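You operate a simulated robot arm through the tools that you are given. There is no shell and no other tool. Be economical: measure what you need, move in short steps, check, and stop when the job is done.

You run a simulated robot arm. Do the job below in one go: nothing can be reset, and whatever is moved stays where it is left.

JOB
Put things in order on the top of the board stand. At the end: the green nozzle (marked "THICK") from the top of the board stand stands on top of the white filter; the cream peg tray from the top of the board stand stands where the grey lint wad stood; the grey roller from the top of the board stand stands on top of the yellow filter; the grey lint wad from the top of the board stand stands where the grey roller stood; whatever was shut is shut again. Leave all else as you found it, and nothing knocked over.

It is judged by the outcome, as a careful person would: the job done as asked, and still so three seconds after it is handed in. It fails if anything else is knocked over, pushed out of place, dropped, spilled or broken.

ROBOT AND FRAMES
A 6-joint arm with a two-finger parallel gripper, fixed in place. Base frame: the origin is at the foot of the arm, x ahead of it, y to its left, z up; the work surface is at about z = 0. Readings come in cm, degrees, newtons and seconds.
With the tool pointing down near the work surface it reaches from about 16 to 42 cm from the base axis. Its first joint turns from -66.0 to 66.0 degrees. Payload 1.57 kg.
Tool frame: the origin (TCP) lies between the finger pads and is the grasp point; the fingertips stand 3 cm ahead of it; z points along the fingers, y is the line along which they close. The gripper opens to 8 cm. The fingers are 1.7 cm wide and 1.2 cm thick; the gripper's body (4 by 8.2 cm) begins 8 cm behind the TCP.
Orientation is told as [roll, pitch, yaw] about the base's x, y, z axes, in that order, counted from this pose: with the fingers straight down and closing along the base's y, the tool's x points along the base's -x, its y along +y and its z along -z.

CONTROLS
- The arm moves only by the tool drive_tool. Its argument "targets" is a list of rows, each an object of numbers (a shift or turn left out is 0, a gripper value left out holds the last): "dx", "dy", "dz": the shift along the tool's x, y, z in units of 25 mm (1.0 is 25 mm); "wx", "wy", "wz": the turn, a rotation vector about the tool's x, y, z in units of 8 degrees (1.0 is 8 degrees). In form: [{"dx": .., "dy": .., "dz": .., "wx": .., "wy": .., "wz": ..}, ...]. A call has 1 to 10 rows; each row shifts and turns the commanded pose from where the row before left it, along the tool's axes as they then stand. "grip" is the closure, from 0 (fully open) to 1 (shut), set as the call begins (left out, the last holds). A call with a number of a shift or a turn outside -1 to 1 is refused whole. Each row takes 0.2 s and may step no farther than 5 cm and 8.6 degrees from the row before; otherwise, or with a gripper value out of range, the whole call is refused. A pose out of reach is approached as far as the arm can. The call stops where the force on the tool passes 40 N (or 10 N more than at its start, if that is more) or the arm is blocked; 0.2 s more then pass. Each finger travels about 15.3 cm/s and halts on what it meets, pressing with about 43 N; the grip force reading is that of the motor and also rises with nothing between the fingers. The clock runs only during rows and for 0.2 s after the last one: add rows that do not move to give the fingers time. The reply holds the time, the measured pose of the TCP, the force on the tool along the base axes, the opening and the grip force, in the units named above and with some noise, with the torque about the TCP (base axes, N m) and any sound that the robot's microphone picked up.
- Cameras (640 x 400 px; columns grow to the right, rows downward): "scene" is fixed at [5.92, -34.13, 40.84]; the picture's right is [0.74, -0.67, 0.00], its down [-0.43, -0.47, -0.78] and it looks along [0.52, 0.57, -0.63] (base axes); focal length 235 px, centre (320, 200). "wrist" rides on the gripper at [7.2, -0.7, -12.2] in the tool frame; the picture's right is [0.09, 1.00, 0.00], its down [-0.84, 0.08, -0.54] and it looks along [-0.54, 0.05, 0.84] (tool axes); focal length 238 px, centre (320, 200). There is no depth. A picture from a camera that has moved, and an enlarged one, comes with that camera's place and axes in the base frame and with its lens. The place of the scene camera against the robot may be out by one fixed shift of up to 1.2 cm in any direction.
- grab_frame(camera): a new picture of that camera. No time passes.
- zoom(camera, box): a new picture of the part [left, top, right, bottom] of that camera's present view, enlarged. No time passes.
- job_done(): hands the job in; it is judged then, once.

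Work in short steps. Places have to be worked out from the pictures, the camera data and where the tool is seen: move nearer, look again, correct. Check each grasp and each placing, and mend what went wrong. You have 120 turns and 64 pictures in all, those below and enlarged ones among them. Open the gripper and draw the arm clear of the work before you hand the job in, unless the task says otherwise; then end with one line.

The tools are called after "Call:" as a command line: name --argument value ..., lists and objects as JSON in quotes. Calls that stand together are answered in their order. drive_tool: Moves the arm, as the interface text tells. Its arguments: {"type":"object","properties":{"targets":{"type":"array","items":{"type":"object","properties":{"dx":{"type":"number"},"dy":{"type":"number"},"dz":{"type":"number"},"wx":{"type":"number"},"wy":{"type":"number"},"wz":{"type":"number"}}}},"grip":{"type":"number"}},"required":["targets"]} The other tools are called the same way: grab_frame (camera) takes a picture; zoom (camera, box) takes an enlarged picture of a part of a camera's view; job_done () hands the job in.

At the start:

```text
time_s: 0.0
ee_pos: [22.08, -6.12, 27.55]
tcp_rot: [0.0, -0.1, -0.1]
ft_force: [0.5, -0.7, 0.4]
ft_torque: [0.0, 0.0, 0.01]
gripper_width: 8.0
gripper_force: 0.2
```

scene: 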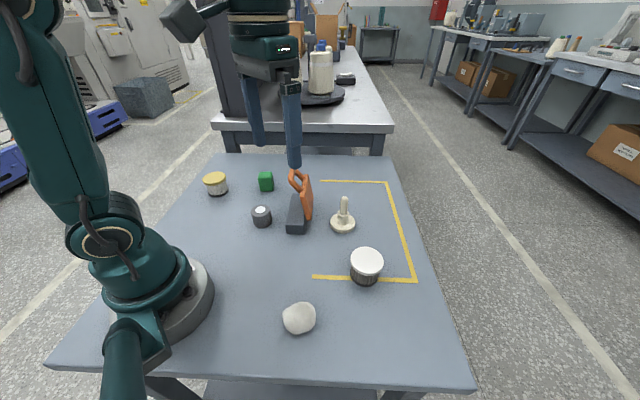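
wrist: 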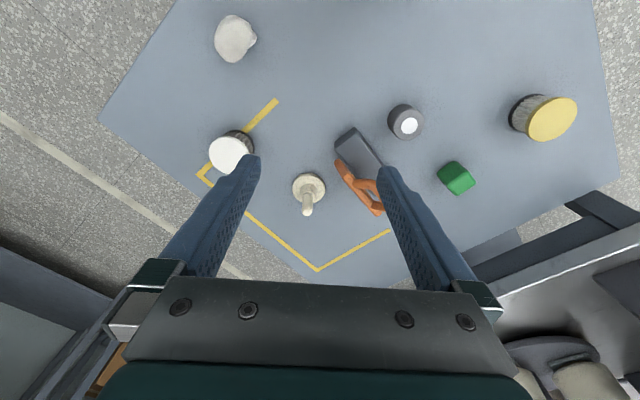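

I'll start with enlarged views so I can identify the objects and measure them.

Call:
zoom --camera "scene" --box '[190, 150, 400, 290]'

Call:
zoom --camera "wrist" --box '[190, 0, 600, 256]'

```text
2.86 times, centred on (295, 220) of scene
camera zoom: at [5.92, -34.13, 40.84], right [0.74, -0.67, 0.0], down [-0.43, -0.47, -0.78], along [0.52, 0.57, -0.63], focal length 671 px, centre (391, 143)
```

zoom: 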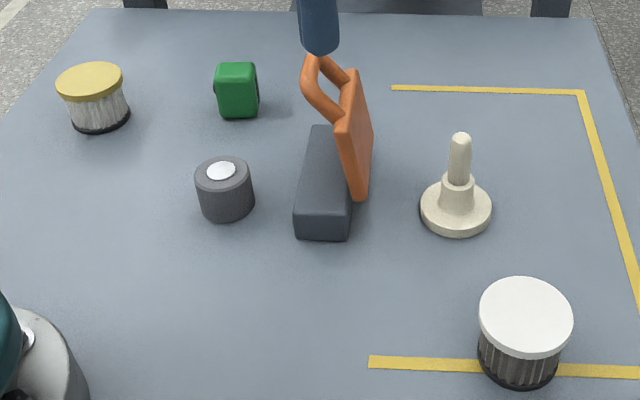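

```text
1.56 times, centred on (395, 128) of wrist
camera zoom: at [14.99, -6.57, 39.66], right [-0.09, 1.0, 0.0], down [0.84, 0.08, 0.54], along [0.54, 0.05, -0.84], focal length 372 px, centre (203, 312)
```

zoom: 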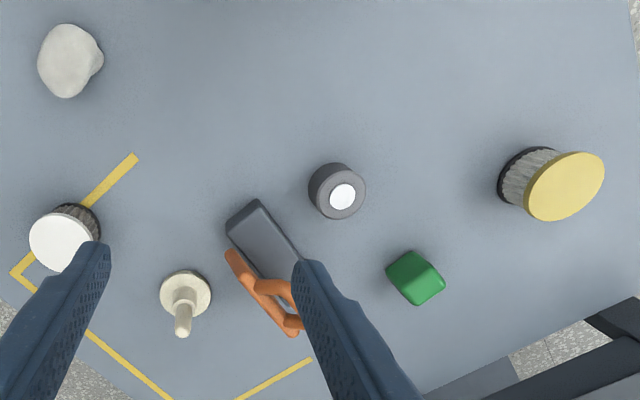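

Rough positions: roller at (23.7, 7.7), lint wad (15, -18), tray (38, -6.5), white filter (30, -19), green nozzle (32.5, 19), yellow filter (21, 28). I'll move over the roller and refine its position.

Call:
drive_tool --targets '[{"dy": 0.922, "dx": -0.108, "dz": 0.7}, {"dy": 0.922, "dx": -0.108, "dz": 0.7}, {"dy": 0.922, "dx": -0.108, "dz": 0.7}, {"dy": 0.922, "dx": -0.108, "dz": 0.7}, {"dy": 0.922, "dx": -0.108, "dz": 0.7}, {"dy": 0.922, "dx": -0.108, "dz": 0.7}, {}]' --grip 0

Call:
grab_frame --camera "wrist"

```text
time_s: 1.6
ee_pos: [23.99, 7.93, 16.88]
tcp_rot: [0.0, -0.1, 0.0]
ft_force: [-0.6, 0.5, -0.4]
ft_torque: [0.02, 0.01, -0.02]
gripper_width: 7.97
gripper_force: 0.2
```

```text
59 pictures are left
camera wrist: at [16.82, 7.3, 29.02], right [-0.09, 1.0, 0.0], down [0.84, 0.08, 0.54], along [0.54, 0.05, -0.84], focal length 238 px, centre (320, 200)
```

wrist: 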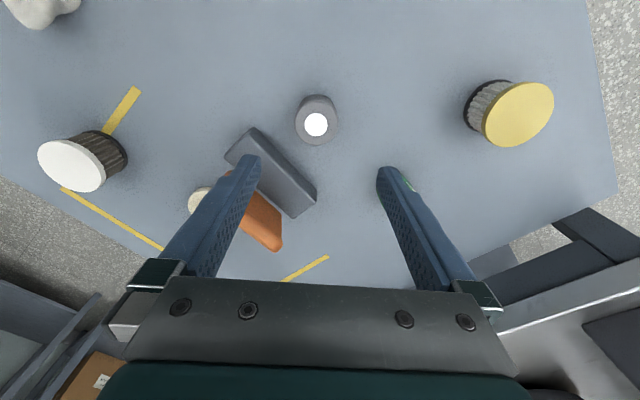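

Refined roller centre is about (23.4, 7.5), about 4 cm tall. I'll descend partway and check the centring.

Call:
drive_tool --targets '[{"dx": 0.12, "dy": -0.08, "dz": 1}, {"dx": 0.12, "dy": -0.08, "dz": 1}, {"dz": 1}, {}]'

Call:
grab_frame --camera "wrist"

Call:
zoom --camera "scene" --box '[190, 140, 350, 247]'

```text
time_s: 2.6
ee_pos: [23.42, 7.49, 9.61]
tcp_rot: [0.0, -0.1, 0.0]
ft_force: [0.3, -0.4, -0.2]
ft_torque: [0.01, 0.02, -0.01]
gripper_width: 7.99
gripper_force: 0.0
```

```text
58 pictures are left
camera wrist: at [16.29, 7.01, 21.69], right [-0.09, 1.0, 0.0], down [0.84, 0.08, 0.54], along [0.54, 0.05, -0.84], focal length 238 px, centre (320, 200)
```

wrist: 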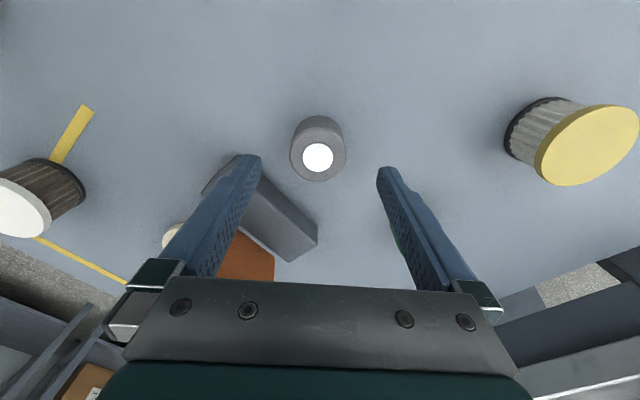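

```text
3.74 times, centred on (270, 194) of scene
camera zoom: at [5.92, -34.13, 40.84], right [0.74, -0.67, 0.0], down [-0.43, -0.47, -0.78], along [0.52, 0.57, -0.63], focal length 878 px, centre (507, 224)
```

zoom: 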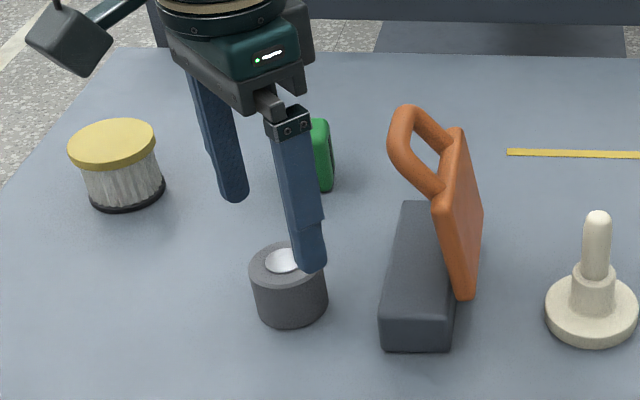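

The roller is centred between the fingers. It's about 4.8 cm tall at (23.3, 7.5), so I'll descend and grip it.

Call:
drive_tool --targets '[{"dz": 0.8, "dx": 0.04}, {"dz": 0.8}, {"dz": 0.75}, {}]'

Call:
drive_tool --targets '[{}, {}, {}]' --grip 0.6

Call:
grab_frame --camera "wrist"

```text
time_s: 3.6
ee_pos: [23.04, 7.54, 3.65]
tcp_rot: [-0.1, -0.1, 0.0]
ft_force: [0.1, -0.3, -0.5]
ft_torque: [0.01, 0.01, 0.03]
gripper_width: 8.0
gripper_force: 0.0
```

```text
time_s: 4.4
ee_pos: [23.07, 7.71, 3.77]
tcp_rot: [0.0, -0.1, 0.0]
ft_force: [-0.7, 0.9, -0.3]
ft_torque: [-0.01, 0.0, 0.02]
gripper_width: 4.61
gripper_force: 43.1
```

```text
56 pictures are left
camera wrist: at [15.98, 6.96, 15.79], right [-0.09, 1.0, 0.0], down [0.84, 0.08, 0.54], along [0.54, 0.05, -0.84], focal length 238 px, centre (320, 200)
```

wrist: 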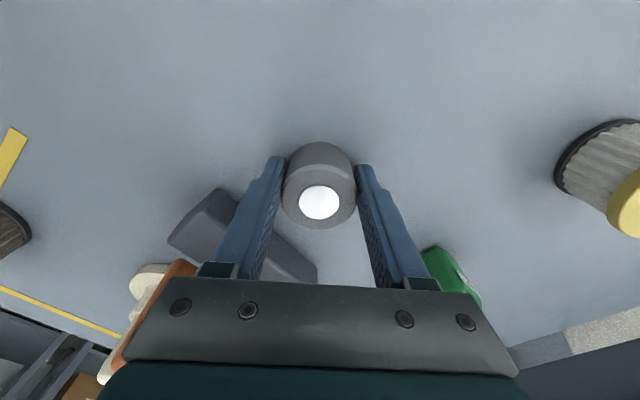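

The grip holds at 4.61 cm width. I'll lift and carry it toward the yellow filter, whose top I estimate at (20.6, 27.3, 4.8).

Call:
drive_tool --targets '[{"dz": -0.8}, {"dz": -1}, {"dz": -1}, {"dz": -1}, {"dz": -0.6}, {}]'

Call:
drive_tool --targets '[{"dy": 0.8, "dx": 0.16}, {"dy": 0.9, "dx": 0.17}, {"dy": 0.9, "dx": 0.17}, {"dy": 0.9, "dx": 0.17}, {"dy": 0.9, "dx": 0.17}, {"dy": 0.8, "dx": 0.16}, {}]'

Call:
grab_frame --camera "wrist"

```text
time_s: 5.8
ee_pos: [23.03, 7.4, 14.73]
tcp_rot: [0.0, 0.0, 0.0]
ft_force: [-0.4, -0.3, -0.8]
ft_torque: [0.01, -0.02, -0.04]
gripper_width: 4.6
gripper_force: 42.8
```

```text
time_s: 7.4
ee_pos: [20.43, 20.52, 14.79]
tcp_rot: [0.0, -0.1, 0.1]
ft_force: [0.1, 0.1, -1.6]
ft_torque: [0.0, -0.02, 0.04]
gripper_width: 4.62
gripper_force: 42.8
```

```text
55 pictures are left
camera wrist: at [13.3, 19.96, 26.73], right [-0.09, 1.0, 0.0], down [0.84, 0.08, 0.54], along [0.54, 0.05, -0.84], focal length 238 px, centre (320, 200)
```

wrist: 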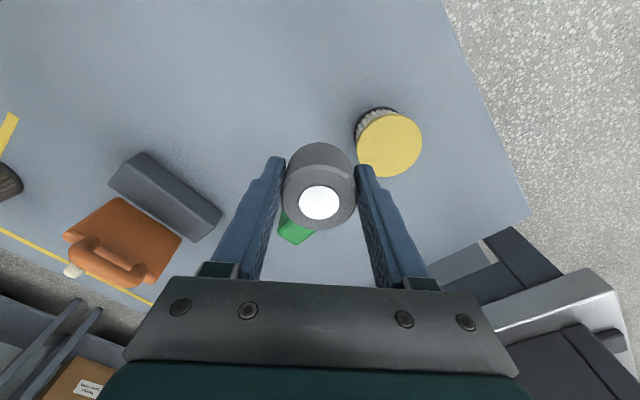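

The filter top is about 6.1 cm wide at (20.45, 27.35). I'll move above it and lower to just short of contact.

Call:
drive_tool --targets '[{"dy": 0.9}, {"dy": 0.92}, {"dy": 0.9}, {"dz": 0.7}, {"dz": 0.7}, {"dz": 0.5}, {}]'

Call:
grab_frame --camera "wrist"

Call:
zoom --camera "scene" --box '[150, 120, 310, 220]'

```text
time_s: 9.0
ee_pos: [20.61, 27.49, 9.9]
tcp_rot: [-0.1, -0.2, 0.1]
ft_force: [-0.2, 0.0, -0.9]
ft_torque: [0.01, 0.03, 0.0]
gripper_width: 4.61
gripper_force: 43.2
```

```text
54 pictures are left
camera wrist: at [13.47, 26.81, 21.98], right [-0.09, 1.0, 0.0], down [0.84, 0.08, 0.54], along [0.54, 0.05, -0.84], focal length 238 px, centre (320, 200)
```

wrist: 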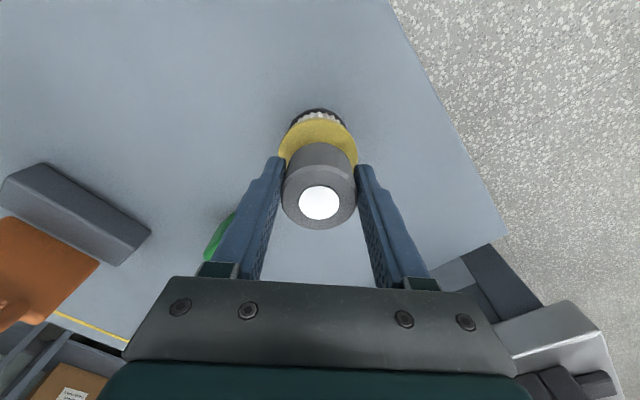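

```text
4.00 times, centred on (230, 170) of scene
camera zoom: at [5.92, -34.13, 40.84], right [0.74, -0.67, 0.0], down [-0.43, -0.47, -0.78], along [0.52, 0.57, -0.63], focal length 939 px, centre (680, 320)
```

zoom: 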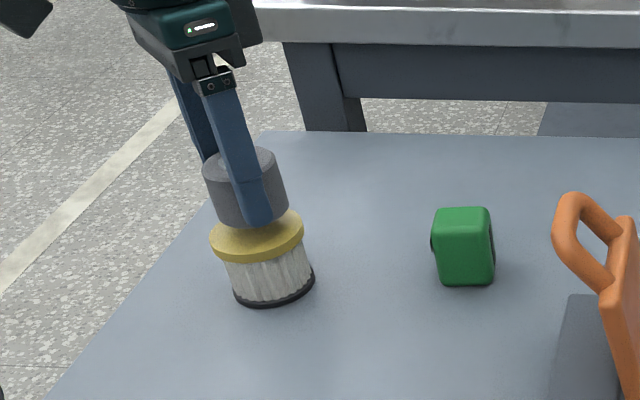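

Alignment looks good. I'll lower gently toward contact at roughly TCP z 8.45.

Call:
drive_tool --targets '[{"dz": 0.2}, {"dz": 0.15}, {"dz": 0.08}, {}]'

Call:
drive_tool --targets '[{"dz": 0.06}, {}]'

```text
time_s: 10.0
ee_pos: [20.65, 27.32, 8.78]
tcp_rot: [0.1, -0.1, 0.0]
ft_force: [-0.2, 0.0, -0.8]
ft_torque: [-0.05, -0.01, 0.0]
gripper_width: 4.62
gripper_force: 43.1
```

```text
time_s: 10.6
ee_pos: [20.65, 27.2, 8.64]
tcp_rot: [0.0, -0.1, 0.0]
ft_force: [-1.8, -0.7, 4.9]
ft_torque: [0.04, 0.05, 0.02]
gripper_width: 4.59
gripper_force: 42.5
```

Contact is felt at 4.9 N. I'll release, then rise straight up.

Call:
drive_tool --targets '[{}, {}]' --grip 0

Call:
drive_tool --targets '[{"dz": -0.6}, {"dz": -1}, {"dz": -1}, {"dz": -0.8}, {}]'

Call:
grab_frame --camera "wrist"

Call:
zoom --camera "scene" --box '[150, 120, 310, 220]'

```text
time_s: 11.2
ee_pos: [20.56, 27.34, 8.7]
tcp_rot: [-0.1, -0.2, 0.0]
ft_force: [-0.3, 0.3, -0.2]
ft_torque: [-0.07, -0.01, 0.02]
gripper_width: 8.0
gripper_force: 0.1
```

```text
time_s: 12.4
ee_pos: [20.69, 27.27, 17.23]
tcp_rot: [-0.1, -0.2, 0.0]
ft_force: [0.1, -0.5, -0.8]
ft_torque: [-0.01, 0.03, 0.02]
gripper_width: 8.02
gripper_force: 0.1
```

```text
52 pictures are left
camera wrist: at [13.43, 26.79, 29.31], right [-0.09, 1.0, 0.0], down [0.84, 0.08, 0.54], along [0.54, 0.05, -0.84], focal length 238 px, centre (320, 200)
```

wrist: 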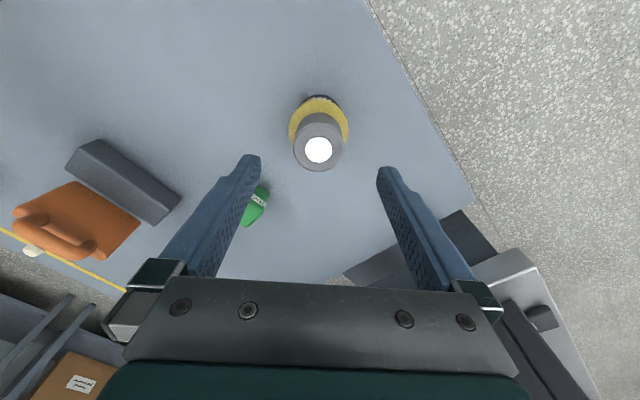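

```text
4.00 times, centred on (230, 170) of scene
camera zoom: at [5.92, -34.13, 40.84], right [0.74, -0.67, 0.0], down [-0.43, -0.47, -0.78], along [0.52, 0.57, -0.63], focal length 939 px, centre (680, 320)
```

zoom: 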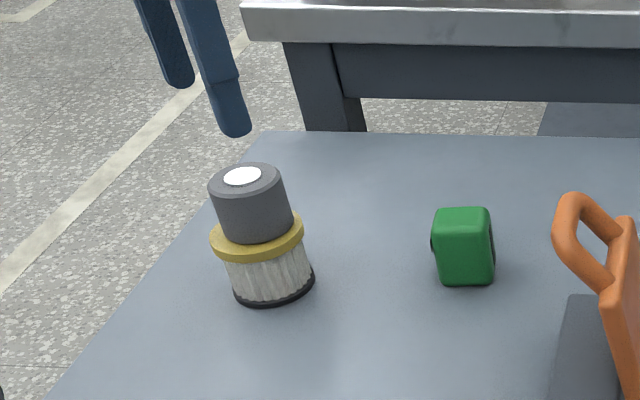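

The roller sits well on the yellow filter. Next is the green nozzle, so I'll move near it and look.

Call:
drive_tool --targets '[{"dx": -0.9, "dy": -0.7}, {"dx": -0.9, "dy": -0.7}, {"dx": -0.9, "dy": -0.7}, {"dx": -0.9, "dy": -0.7}, {"dx": -0.6, "dy": -0.4}, {"dz": 0.6}, {}]'

Call:
grab_frame --camera "wrist"

```text
time_s: 14.0
ee_pos: [31.1, 19.31, 15.75]
tcp_rot: [0.0, -0.2, 0.0]
ft_force: [0.2, 0.4, 0.3]
ft_torque: [0.0, -0.03, 0.02]
gripper_width: 8.02
gripper_force: 0.0
```

```text
50 pictures are left
camera wrist: at [24.0, 18.69, 27.9], right [-0.09, 1.0, 0.0], down [0.84, 0.08, 0.54], along [0.54, 0.05, -0.84], focal length 238 px, centre (320, 200)
```

wrist: 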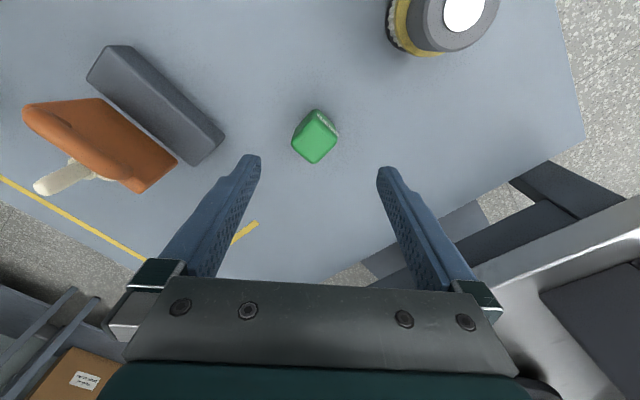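

Call:
zoom --camera "wrist" --box '[270, 90, 366, 186]'

Call:
zoom --camera "scene" --box '[236, 160, 300, 200]'

```text
4.17 times, centred on (318, 138) of wrist
camera zoom: at [24.0, 18.69, 27.9], right [-0.09, 1.0, 0.0], down [0.84, 0.08, 0.54], along [0.54, 0.05, -0.84], focal length 993 px, centre (328, 458)
```

zoom: 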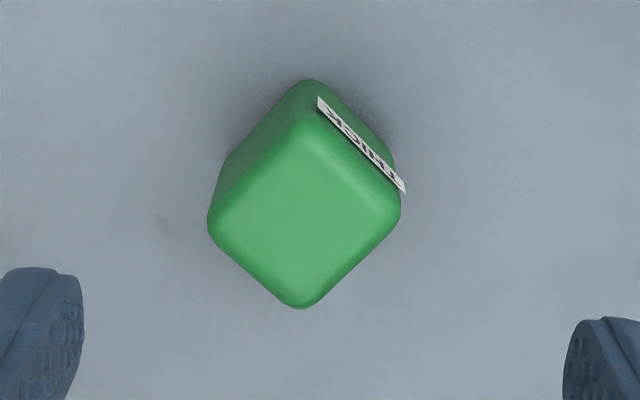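

```text
10.00 times, centred on (268, 180) of scene
camera zoom: at [5.92, -34.13, 40.84], right [0.74, -0.67, 0.0], down [-0.43, -0.47, -0.78], along [0.52, 0.57, -0.63], focal length 2348 px, centre (840, 400)
```

zoom: 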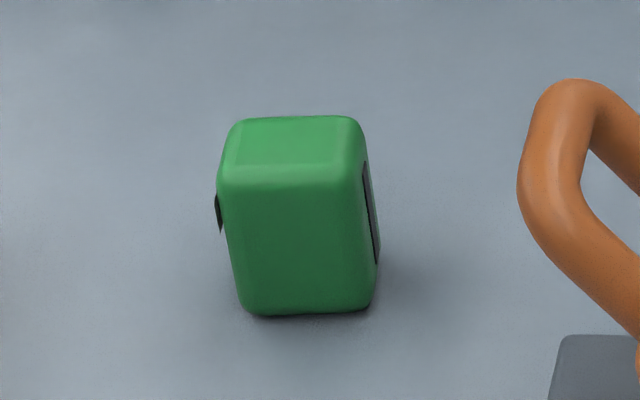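

The green block is rotated, with its label and dark panel on two opposite faces. I'll grip the other two faces with the closing axis at about 51° from x, so I rotate +39° about tool z, centre at (32.4, 18.85), and descend a bit.

Call:
drive_tool --targets '[{"dx": -0.52, "dy": -0.18}, {"wz": 1}, {"wz": 1}, {"wz": 1}, {"wz": 1}, {"wz": 0.88}, {"dz": 1}, {"dz": 0.9}, {}]'

Call:
grab_frame --camera "wrist"

```text
time_s: 16.0
ee_pos: [32.51, 18.68, 10.97]
tcp_rot: [0.1, -0.1, -39.1]
ft_force: [-0.5, 0.4, -0.5]
ft_torque: [0.02, -0.03, 0.04]
gripper_width: 7.99
gripper_force: 0.0
```

```text
47 pictures are left
camera wrist: at [26.52, 22.84, 23.11], right [0.56, 0.83, 0.0], down [0.7, -0.47, 0.54], along [0.45, -0.3, -0.84], focal length 238 px, centre (320, 200)
```

wrist: 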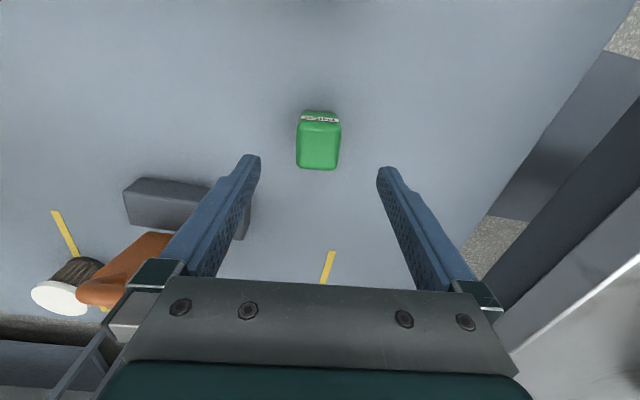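

The block is aligned and centred. I'll descend to z ≈ 3.6 and grip.

Call:
drive_tool --targets '[{"dz": 0.98}, {"dz": 0.98}, {"dz": 0.95}, {}]'

Call:
drive_tool --targets '[{}, {}, {}]' --grip 0.65

Call:
grab_frame --camera "wrist"

```text
time_s: 17.0
ee_pos: [32.65, 18.76, 3.73]
tcp_rot: [0.0, -0.1, -39.0]
ft_force: [0.2, -0.2, 0.0]
ft_torque: [0.02, 0.04, -0.01]
gripper_width: 8.01
gripper_force: 0.0
```

```text
time_s: 17.8
ee_pos: [32.61, 18.69, 3.81]
tcp_rot: [0.0, -0.1, -39.0]
ft_force: [0.0, -0.2, 0.7]
ft_torque: [-0.01, 0.0, -0.01]
gripper_width: 3.51
gripper_force: 41.9
```

```text
46 pictures are left
camera wrist: at [26.68, 22.86, 15.86], right [0.56, 0.83, 0.0], down [0.7, -0.47, 0.54], along [0.45, -0.3, -0.84], focal length 238 px, centre (320, 200)
```

wrist: 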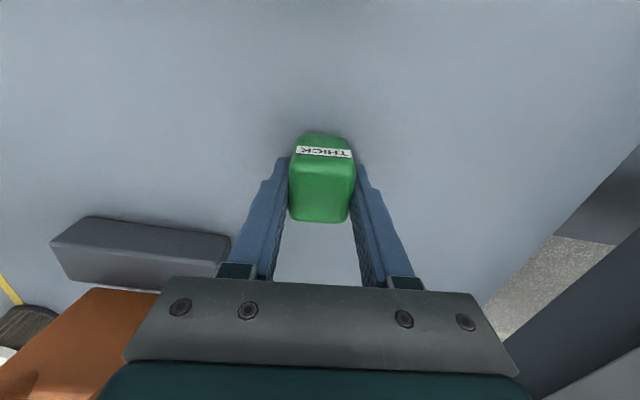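

The nozzle is held at 3.5 cm. I'll lift and route around behind the orange-handled clamp toward the white filter.

Call:
drive_tool --targets '[{"dz": -0.7}, {"dz": -1}, {"dz": -1}, {"dz": -1}, {"dz": -1}, {"dz": -0.6}, {}]'

Call:
drive_tool --targets '[{"dy": -0.917, "dx": -0.111}, {"dy": -0.917, "dx": -0.111}, {"dy": -0.917, "dx": -0.111}, {"dy": -0.917, "dx": -0.111}, {"dy": -0.917, "dx": -0.111}, {"dy": -0.917, "dx": -0.111}, {"dy": -0.917, "dx": -0.111}, {}]'

Call:
drive_tool --targets '[{"dy": -0.9, "dx": -0.9}, {"dy": -0.9, "dx": -0.9}, {"dy": -0.9, "dx": -0.9}, {"dy": -0.9, "dx": -0.9}, {"dy": -0.9, "dx": -0.9}, {"dy": -0.9, "dx": -0.9}, {}]'

Call:
grab_frame --camera "wrist"

```text
time_s: 19.4
ee_pos: [32.47, 18.67, 16.93]
tcp_rot: [0.0, 0.0, -39.0]
ft_force: [0.1, 0.1, -0.8]
ft_torque: [-0.02, 0.01, 0.01]
gripper_width: 3.52
gripper_force: 42.7
```

```text
time_s: 21.2
ee_pos: [23.92, 5.02, 16.98]
tcp_rot: [0.0, -0.1, -39.0]
ft_force: [-0.1, -0.4, -1.3]
ft_torque: [0.02, 0.0, 0.02]
gripper_width: 3.52
gripper_force: 42.2
```

```text
time_s: 22.8
ee_pos: [25.84, -13.91, 17.01]
tcp_rot: [0.1, -0.1, -39.0]
ft_force: [-0.6, 1.1, -0.5]
ft_torque: [0.0, -0.02, 0.03]
gripper_width: 3.52
gripper_force: 42.6
```

```text
45 pictures are left
camera wrist: at [19.75, -9.82, 29.04], right [0.56, 0.83, 0.0], down [0.7, -0.47, 0.54], along [0.45, -0.3, -0.84], focal length 238 px, centre (320, 200)
```

wrist: 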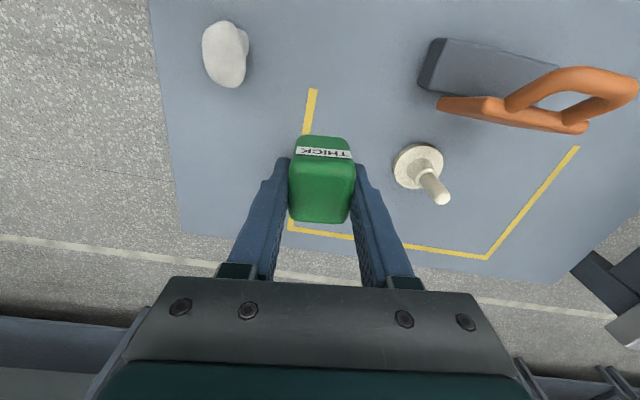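

The filter is hidden behind the nozzle. I'll move to my estimate of (30.2, -19.1), where its far side should be visible.

Call:
drive_tool --targets '[{"dx": -0.9, "dy": -0.17}, {"dx": -0.9, "dy": -0.17}, {"dx": -0.86, "dy": -0.18}, {}]'

Call:
grab_frame --camera "wrist"

Call:
zoom --camera "scene" --box '[290, 180, 450, 300]'

```text
time_s: 23.8
ee_pos: [30.23, -19.01, 17.08]
tcp_rot: [0.0, -0.2, -39.0]
ft_force: [0.0, 0.1, -0.5]
ft_torque: [0.01, -0.01, -0.04]
gripper_width: 3.49
gripper_force: 42.9
```

```text
44 pictures are left
camera wrist: at [24.24, -15.01, 29.14], right [0.56, 0.83, 0.0], down [0.7, -0.47, 0.54], along [0.45, -0.3, -0.84], focal length 238 px, centre (320, 200)
```

wrist: 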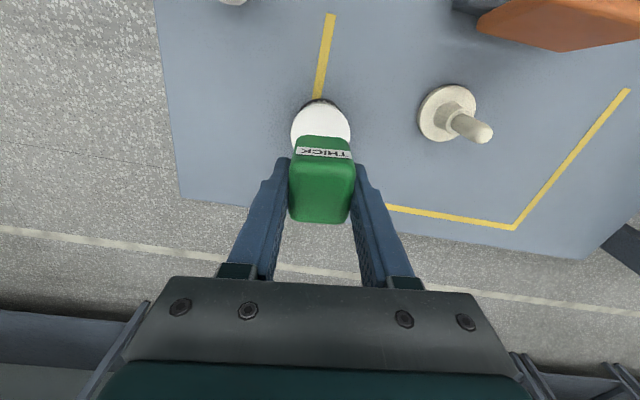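

```text
3.33 times, centred on (370, 240) of scene
camera zoom: at [5.92, -34.13, 40.84], right [0.74, -0.67, 0.0], down [-0.43, -0.47, -0.78], along [0.52, 0.57, -0.63], focal length 783 px, centre (153, 67)
```

zoom: 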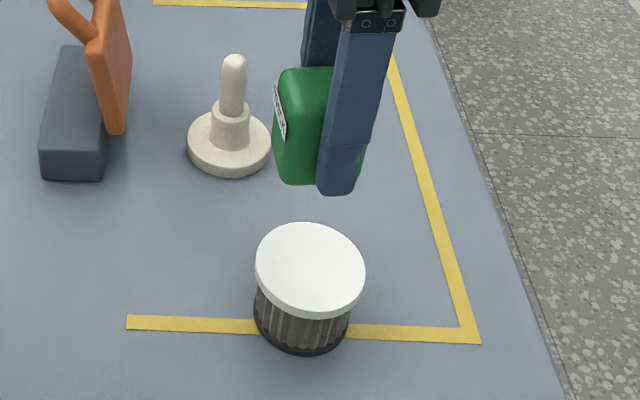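

The filter is centred under the nozzle. I'll lower to just above contact.

Call:
drive_tool --targets '[{"dz": 0.9}, {"dz": 0.9}, {"dz": 0.8}, {"dz": 0.4}, {}]'

Call:
zoom --camera "scene" --box '[290, 180, 450, 300]'

Call:
grab_frame --camera "wrist"

```text
time_s: 25.0
ee_pos: [30.15, -19.17, 9.3]
tcp_rot: [-0.1, 0.0, -39.1]
ft_force: [-0.5, 0.7, -0.4]
ft_torque: [-0.02, -0.02, 0.0]
gripper_width: 3.5
gripper_force: 42.7
```

```text
3.33 times, centred on (370, 240) of scene
camera zoom: at [5.92, -34.13, 40.84], right [0.74, -0.67, 0.0], down [-0.43, -0.47, -0.78], along [0.52, 0.57, -0.63], focal length 783 px, centre (153, 67)
```

zoom: 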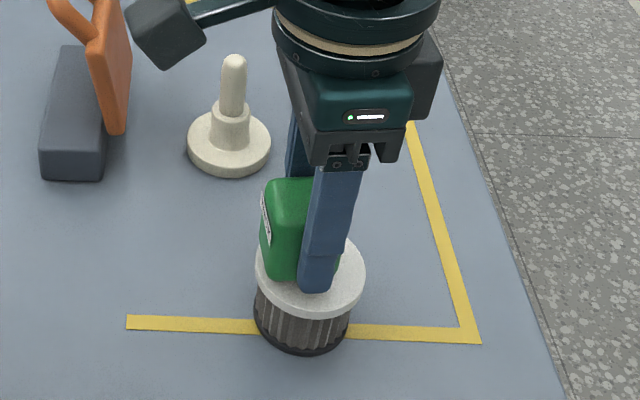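

```text
41 pictures are left
camera wrist: at [24.29, -15.01, 21.47], right [0.56, 0.83, 0.0], down [0.7, -0.47, 0.54], along [0.45, -0.3, -0.84], focal length 238 px, centre (320, 200)
```

wrist: 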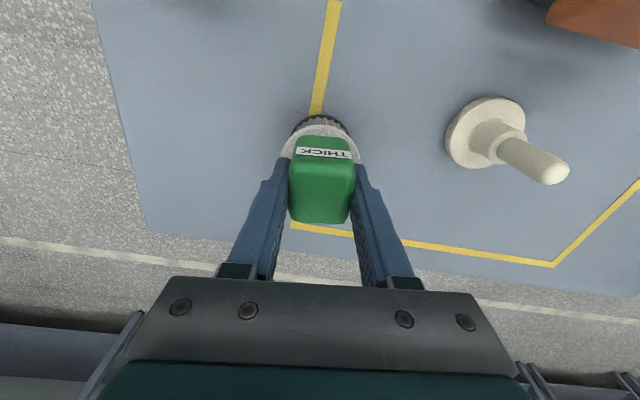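

Nearly there. I'll make a small forward correction and lower gently until contact.

Call:
drive_tool --targets '[{"dz": 0.1, "dx": -0.08}, {"dz": 0.08}, {"dz": 0.06}, {}]'

Call:
drive_tool --targets '[{"dz": 0.06}, {}]'

```text
time_s: 26.0
ee_pos: [30.46, -19.23, 8.82]
tcp_rot: [0.0, -0.1, -38.9]
ft_force: [-0.1, -0.7, 0.3]
ft_torque: [-0.01, -0.03, 0.0]
gripper_width: 3.54
gripper_force: 42.6
```

```text
time_s: 26.6
ee_pos: [30.36, -19.23, 8.67]
tcp_rot: [0.0, -0.2, -39.1]
ft_force: [-2.4, 0.6, 12.9]
ft_torque: [0.05, 0.19, 0.0]
gripper_width: 3.51
gripper_force: 41.7
```

Contact is firm at 12.9 N. I'll release, rise and check.

Call:
drive_tool --targets '[{}, {}]' --grip 0

Call:
drive_tool --targets '[{"dz": -0.6}, {"dz": -1}, {"dz": -1}, {"dz": -1}, {}]'

Call:
zoom --camera "scene" --box '[290, 180, 450, 300]'

Call:
grab_frame --camera "wrist"

```text
time_s: 27.2
ee_pos: [30.36, -19.21, 8.61]
tcp_rot: [-0.1, 0.0, -39.0]
ft_force: [0.0, 0.5, 0.8]
ft_torque: [-0.01, 0.01, 0.02]
gripper_width: 8.0
gripper_force: 0.0
```

```text
time_s: 28.4
ee_pos: [30.36, -19.18, 17.72]
tcp_rot: [0.0, -0.1, -39.0]
ft_force: [-0.4, -0.2, -0.1]
ft_torque: [0.02, 0.03, 0.04]
gripper_width: 8.02
gripper_force: 0.1
```

```text
3.33 times, centred on (370, 240) of scene
camera zoom: at [5.92, -34.13, 40.84], right [0.74, -0.67, 0.0], down [-0.43, -0.47, -0.78], along [0.52, 0.57, -0.63], focal length 783 px, centre (153, 67)
```

zoom: 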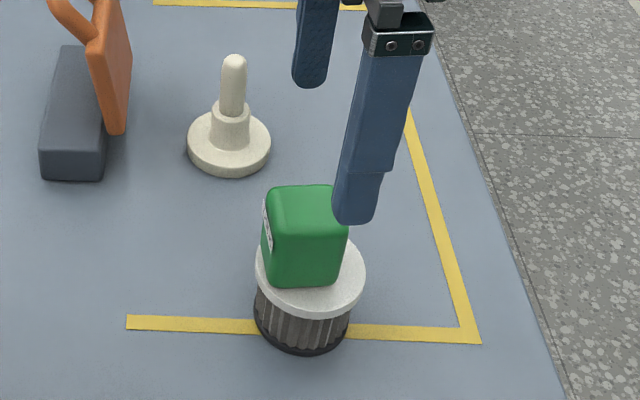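

```text
39 pictures are left
camera wrist: at [24.32, -15.14, 29.83], right [0.56, 0.83, 0.0], down [0.7, -0.47, 0.54], along [0.45, -0.3, -0.84], focal length 238 px, centre (320, 200)
```

wrist: 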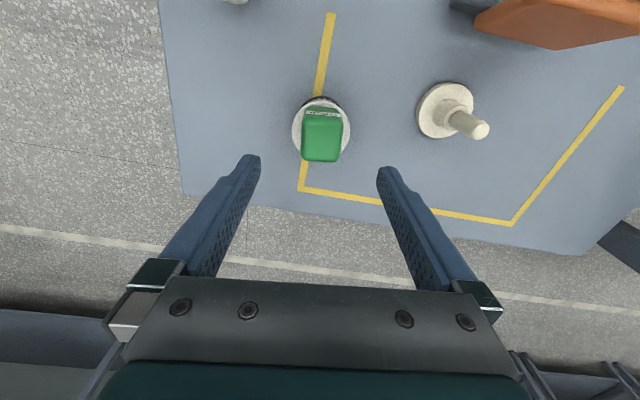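

The nozzle stands squarely on the white filter. Next is the lint wad.

Call:
drive_tool --targets '[{"dx": 0.84, "dy": -0.57}, {"dx": 0.84, "dy": -0.57}, {"dx": 0.84, "dy": -0.57}, {"dx": 0.84, "dy": -0.57}, {"dx": 0.84, "dy": -0.57}, {"dx": 0.84, "dy": -0.57}, {}]'

Call:
grab_frame --camera "wrist"

Call:
zoom --camera "scene" --box '[260, 280, 340, 350]'

```text
time_s: 30.0
ee_pos: [15.01, -17.94, 17.65]
tcp_rot: [0.0, 0.0, -39.1]
ft_force: [0.2, 0.0, 0.4]
ft_torque: [0.0, -0.01, -0.03]
gripper_width: 8.0
gripper_force: 0.1
```

```text
38 pictures are left
camera wrist: at [9.1, -13.75, 29.76], right [0.56, 0.83, 0.0], down [0.7, -0.47, 0.54], along [0.45, -0.3, -0.84], focal length 238 px, centre (320, 200)
```

wrist: 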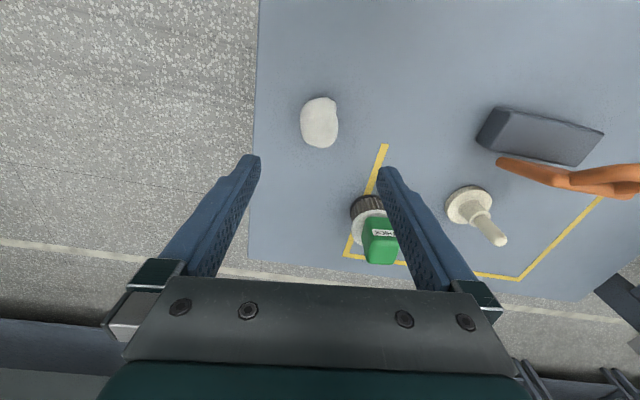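

```text
5.71 times, centred on (300, 315) of scene
camera zoom: at [5.92, -34.13, 40.84], right [0.74, -0.67, 0.0], down [-0.43, -0.47, -0.78], along [0.52, 0.57, -0.63], focal length 1342 px, centre (434, -457)
```

zoom: 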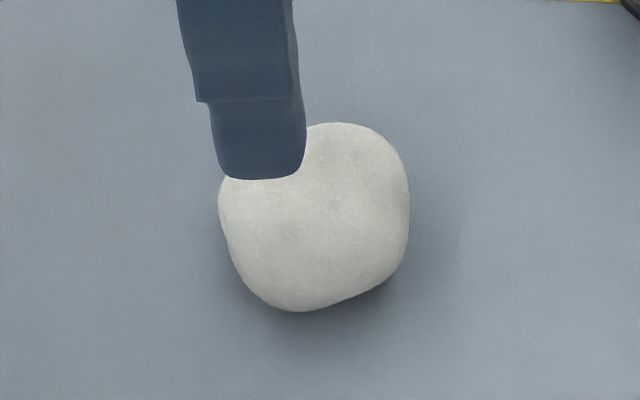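

The wad centre is about (15.05, -17.75), roughly 4.3 cm wide along the closing axis. I'll descend partway and recheck.

Call:
drive_tool --targets '[{"dz": 1, "dy": 0.06}, {"dz": 1}, {"dz": 1}, {}]'

Call:
grab_frame --camera "wrist"

```text
time_s: 31.0
ee_pos: [15.26, -17.77, 10.29]
tcp_rot: [-0.1, -0.2, -38.9]
ft_force: [-0.3, -0.6, 0.7]
ft_torque: [0.02, -0.01, 0.0]
gripper_width: 8.02
gripper_force: 0.0
```

```text
36 pictures are left
camera wrist: at [9.36, -13.68, 22.34], right [0.56, 0.83, 0.0], down [0.7, -0.47, 0.54], along [0.45, -0.3, -0.84], focal length 238 px, centre (320, 200)
```

wrist: 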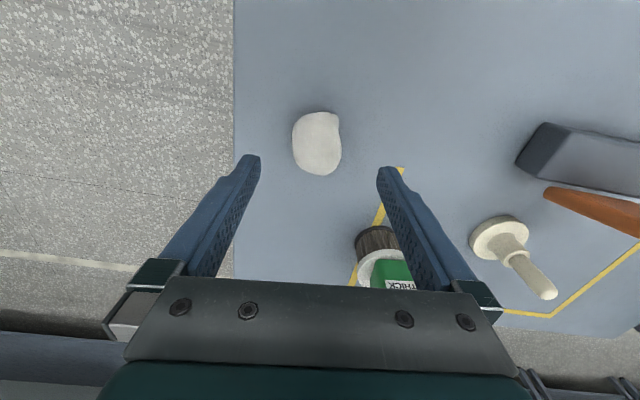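

It's still centred at (15.07, -17.8). I'll descend and grip.

Call:
drive_tool --targets '[{"dz": 0.95}, {"dz": 0.95}, {"dz": 0.84}, {}]'

Call:
drive_tool --targets '[{}, {}, {}]' --grip 0.55

Call:
grab_frame --camera "wrist"

```text
time_s: 32.0
ee_pos: [15.37, -17.72, 3.14]
tcp_rot: [0.0, 0.0, -39.0]
ft_force: [-0.5, -0.3, 0.3]
ft_torque: [0.0, 0.01, 0.0]
gripper_width: 8.0
gripper_force: 0.1
```

```text
time_s: 32.8
ee_pos: [15.3, -17.74, 3.23]
tcp_rot: [0.0, -0.2, -39.0]
ft_force: [0.5, -0.3, -0.2]
ft_torque: [0.02, -0.03, 0.0]
gripper_width: 3.87
gripper_force: 2.1
```

```text
35 pictures are left
camera wrist: at [9.38, -13.63, 15.38], right [0.56, 0.83, 0.0], down [0.7, -0.47, 0.54], along [0.45, -0.3, -0.84], focal length 238 px, centre (320, 200)
```

wrist: 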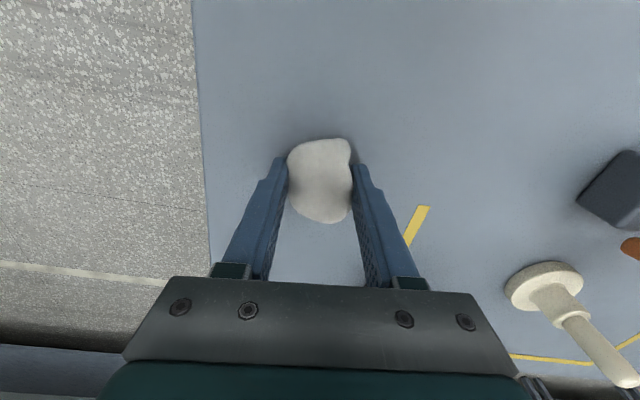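

The force is only 2.1 N at 3.87 cm, so the wad is soft. I'll close a little more and read again.

Call:
drive_tool --targets '[{}, {}, {}]' --grip 0.58

```text
time_s: 33.6
ee_pos: [15.35, -17.68, 3.27]
tcp_rot: [0.0, -0.1, -39.0]
ft_force: [-0.3, 0.0, -0.1]
ft_torque: [-0.03, -0.01, 0.0]
gripper_width: 3.7
gripper_force: 43.5
```

The grip now reads 43 N at 3.7 cm. I'll lift a few cm and check the hold.

Call:
drive_tool --targets '[{"dz": -0.4}, {"dz": -0.8}, {"dz": -0.8}, {}]'

Call:
grab_frame --camera "wrist"

Call:
zoom --camera "scene" --box '[240, 240, 360, 350]'

```text
time_s: 34.6
ee_pos: [15.35, -17.82, 8.52]
tcp_rot: [0.0, 0.0, -39.0]
ft_force: [0.3, 0.1, 0.2]
ft_torque: [-0.04, 0.0, -0.02]
gripper_width: 3.92
gripper_force: 43.0
```

```text
34 pictures are left
camera wrist: at [9.36, -13.68, 20.49], right [0.56, 0.83, 0.0], down [0.7, -0.47, 0.54], along [0.45, -0.3, -0.84], focal length 238 px, centre (320, 200)
```

wrist: 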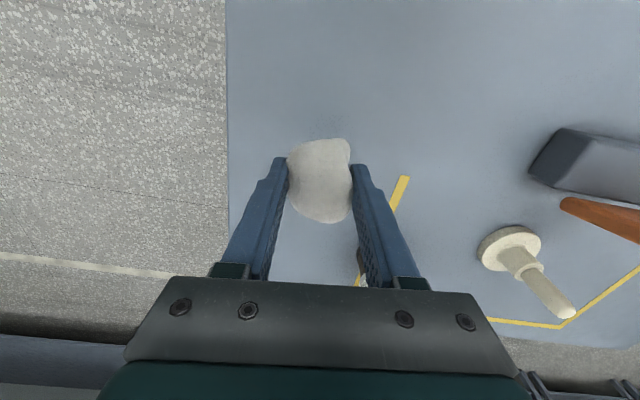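

```text
3.64 times, centred on (300, 295) of scene
camera zoom: at [5.92, -34.13, 40.84], right [0.74, -0.67, 0.0], down [-0.43, -0.47, -0.78], along [0.52, 0.57, -0.63], focal length 854 px, centre (393, -146)
```

zoom: 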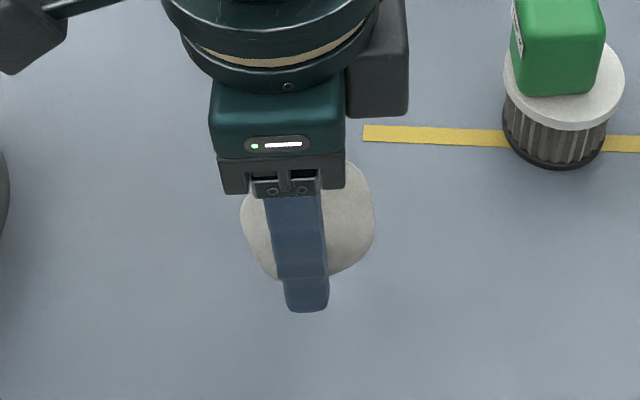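

The wad is held. I'll raise it and carry it to the roller's old place, with the TCP at (23.55, 7.55) to allow for the offset in hand.

Call:
drive_tool --targets '[{"dz": -0.8}, {"dz": -0.8}, {}]'

Call:
drive_tool --targets '[{"dx": 0.383, "dy": 0.994}, {"dx": 0.383, "dy": 0.994}, {"dx": 0.383, "dy": 0.994}, {"dx": 0.383, "dy": 0.994}, {"dx": 0.383, "dy": 0.994}, {"dx": 0.383, "dy": 0.994}, {"dx": 0.383, "dy": 0.994}, {"dx": 0.383, "dy": 0.994}, {"dx": 0.383, "dy": 0.994}, {"dx": 0.383, "dy": 0.994}]'

Call:
drive_tool --targets '[{}]'

```text
time_s: 35.4
ee_pos: [15.25, -17.74, 12.21]
tcp_rot: [0.0, -0.1, -39.0]
ft_force: [-1.2, 0.0, -0.4]
ft_torque: [0.03, -0.03, -0.04]
gripper_width: 3.92
gripper_force: 43.4
```

```text
time_s: 37.6
ee_pos: [23.42, 7.78, 12.11]
tcp_rot: [0.0, 0.0, -39.1]
ft_force: [-0.5, -0.3, -1.0]
ft_torque: [0.0, 0.0, -0.03]
gripper_width: 3.92
gripper_force: 43.1
```

```text
time_s: 38.0
ee_pos: [23.43, 7.68, 12.15]
tcp_rot: [0.0, -0.1, -39.0]
ft_force: [0.0, -0.3, -0.6]
ft_torque: [0.03, 0.0, -0.03]
gripper_width: 3.91
gripper_force: 42.8
```

Position is good. I'll lower close to the table, then gently make contact.

Call:
drive_tool --targets '[{"dz": 0.9}, {"dz": 0.9}, {"dz": 0.9}, {"dz": 0.5}, {}]'

Call:
drive_tool --targets '[{"dz": 0.1}, {"dz": 0.08}, {}]'

```text
time_s: 39.2
ee_pos: [23.6, 7.69, 4.32]
tcp_rot: [-0.1, -0.1, -39.0]
ft_force: [0.4, -0.2, -0.8]
ft_torque: [0.0, 0.04, -0.01]
gripper_width: 3.92
gripper_force: 42.9
```

```text
time_s: 40.0
ee_pos: [23.61, 7.61, 3.84]
tcp_rot: [0.1, -0.1, -39.0]
ft_force: [0.0, 0.4, 0.5]
ft_torque: [0.0, -0.01, 0.01]
gripper_width: 3.93
gripper_force: 42.8
```

Call:
drive_tool --targets '[{"dz": 0.1}, {"dz": 0.06}, {}]'

Call:
zoom --camera "scene" --box '[210, 160, 320, 240]'

```text
time_s: 40.8
ee_pos: [23.41, 7.53, 3.51]
tcp_rot: [0.0, 0.0, -38.9]
ft_force: [0.1, 0.0, 0.3]
ft_torque: [-0.01, 0.01, 0.02]
gripper_width: 3.9
gripper_force: 42.7
```

```text
5.00 times, centred on (265, 200) of scene
camera zoom: at [5.92, -34.13, 40.84], right [0.74, -0.67, 0.0], down [-0.43, -0.47, -0.78], along [0.52, 0.57, -0.63], focal length 1174 px, centre (595, 200)
```

zoom: 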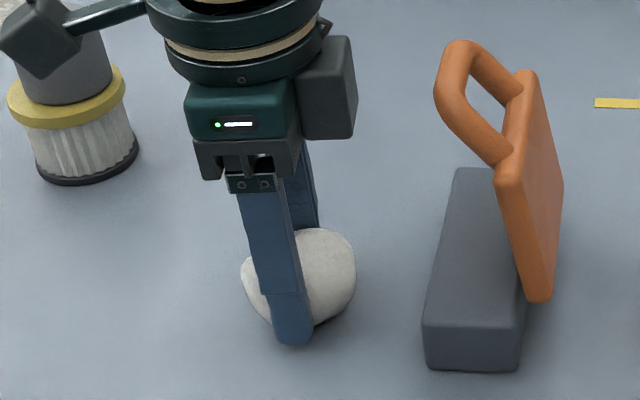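

It's nearly down, so I'll lower a few more millimetres until there is a contact force.

Call:
drive_tool --targets '[{"dz": 0.08}, {}]'

Call:
drive_tool --targets '[{"dz": 0.04}, {}]'

```text
time_s: 41.4
ee_pos: [23.59, 7.66, 3.27]
tcp_rot: [0.2, -0.4, -39.0]
ft_force: [-2.7, -0.2, 27.1]
ft_torque: [-0.43, 0.19, -0.06]
gripper_width: 3.92
gripper_force: 43.1
```

```text
time_s: 42.0
ee_pos: [23.62, 7.7, 3.16]
tcp_rot: [0.2, -0.1, -39.0]
ft_force: [0.8, -0.2, 31.9]
ft_torque: [-0.53, 0.11, 0.04]
gripper_width: 3.91
gripper_force: 43.3
```

Contact is firm. I'll ease up slightly, release and rise to check.

Call:
drive_tool --targets '[{"dz": -0.08}, {}]'

Call:
drive_tool --targets '[{}, {}, {}]' --grip 0

Call:
drive_tool --targets '[{"dz": -0.5}, {"dz": -1}, {"dz": -1}, {"dz": -1}, {"dz": -1}, {}]'

Call:
grab_frame --camera "wrist"

Call:
grab_frame --camera "scene"

```text
time_s: 42.6
ee_pos: [23.52, 7.61, 3.37]
tcp_rot: [-0.1, 0.0, -39.2]
ft_force: [0.6, 0.5, -0.9]
ft_torque: [-0.01, -0.02, -0.03]
gripper_width: 3.92
gripper_force: 42.9
```

```text
time_s: 43.4
ee_pos: [23.52, 7.6, 3.35]
tcp_rot: [0.0, -0.1, -38.9]
ft_force: [0.0, 0.7, -0.6]
ft_torque: [-0.03, -0.01, 0.0]
gripper_width: 8.01
gripper_force: 0.1
```

```text
time_s: 44.8
ee_pos: [23.64, 7.62, 14.65]
tcp_rot: [-0.1, -0.1, -39.0]
ft_force: [0.2, -0.8, 0.2]
ft_torque: [0.01, 0.01, 0.03]
gripper_width: 8.0
gripper_force: 0.0
```

```text
31 pictures are left
camera wrist: at [17.6, 11.69, 26.73], right [0.56, 0.83, 0.0], down [0.7, -0.47, 0.54], along [0.45, -0.3, -0.84], focal length 238 px, centre (320, 200)
```

wrist: 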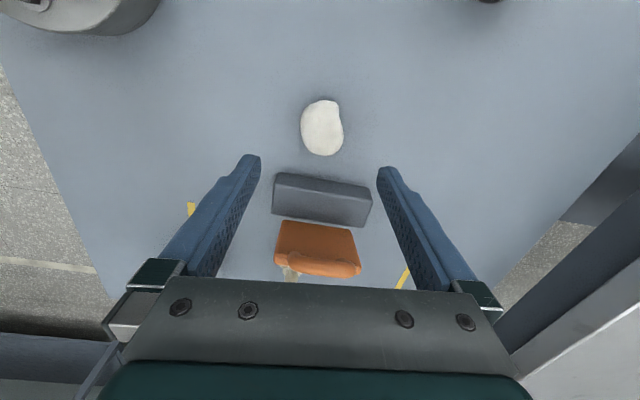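

```text
30 pictures are left
```

scene: 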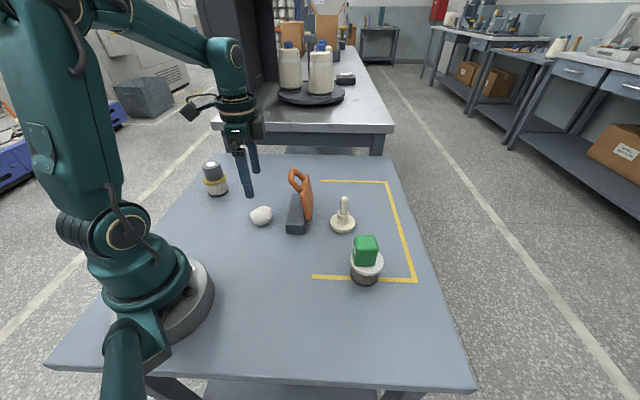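

The wad stands at (23.5, 7.8), matching the roller's old place to within a few mm. Next is the peg tray at about (37.9, -6.4), so I'll move high past the clamp and look.

Call:
drive_tool --targets '[{"dz": -0.9}, {"dz": -0.7}, {"dx": -0.88, "dy": -0.35}, {"dx": -0.88, "dy": -0.35}, {"dx": -0.88, "dy": -0.35}, {"dx": -0.88, "dy": -0.35}, {"dx": -0.88, "dy": -0.35}, {"dx": -0.88, "dy": -0.35}, {"dx": -0.88, "dy": -0.35}, {"dx": -0.88, "dy": -0.35}]'

Call:
grab_frame --camera "wrist"

```text
time_s: 47.0
ee_pos: [32.73, -8.95, 18.56]
tcp_rot: [-0.1, -0.1, -39.0]
ft_force: [-0.5, 0.4, 1.0]
ft_torque: [-0.01, 0.0, -0.01]
gripper_width: 8.02
gripper_force: 0.2
```

```text
29 pictures are left
camera wrist: at [26.78, -4.92, 30.83], right [0.56, 0.83, 0.0], down [0.7, -0.47, 0.54], along [0.45, -0.3, -0.84], focal length 238 px, centre (320, 200)
```

wrist: 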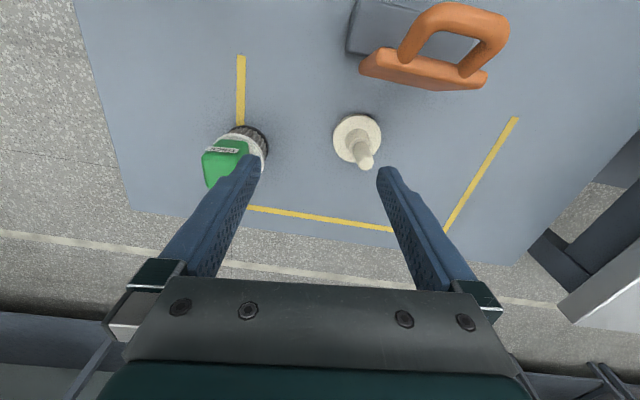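

The tray is confirmed at (37.75, -6.45), with the peg tip at about z 7.8. I'll move over it and lower until the tips are just above the peg.

Call:
drive_tool --targets '[{"dx": -0.31, "dy": 0.68}, {"dx": -0.31, "dy": 0.68}, {"dx": -0.31, "dy": 0.67}, {"dz": 0.9}, {"dz": 0.9}, {"dz": 0.6}, {}]'

Call:
grab_frame --camera "wrist"

Call:
zoom --camera "scene" --box '[260, 140, 400, 250]'

```text
time_s: 48.6
ee_pos: [37.15, -6.34, 12.4]
tcp_rot: [0.1, 0.0, -38.9]
ft_force: [0.3, -1.4, -0.1]
ft_torque: [-0.01, 0.0, 0.02]
gripper_width: 7.98
gripper_force: 0.1
out of reach, approached as far as the arm can: row 3
```

```text
28 pictures are left
camera wrist: at [31.25, -2.25, 24.43], right [0.56, 0.83, 0.0], down [0.7, -0.47, 0.54], along [0.45, -0.3, -0.84], focal length 238 px, centre (320, 200)
```

wrist: 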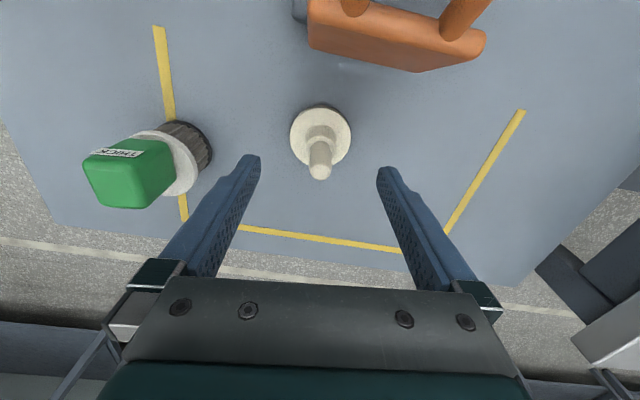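

```text
3.64 times, centred on (330, 195) of scene
camera zoom: at [5.92, -34.13, 40.84], right [0.74, -0.67, 0.0], down [-0.43, -0.47, -0.78], along [0.52, 0.57, -0.63], focal length 854 px, centre (284, 218)
```

zoom: 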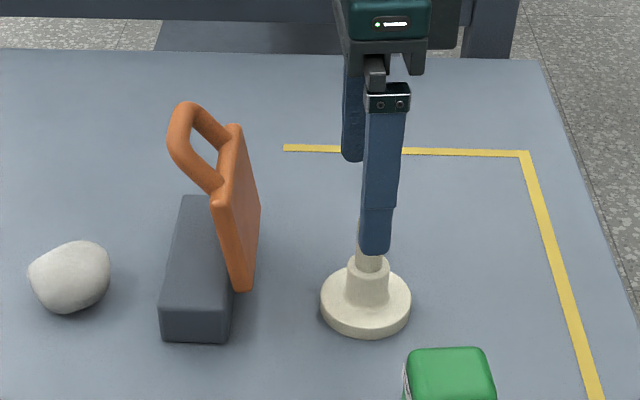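

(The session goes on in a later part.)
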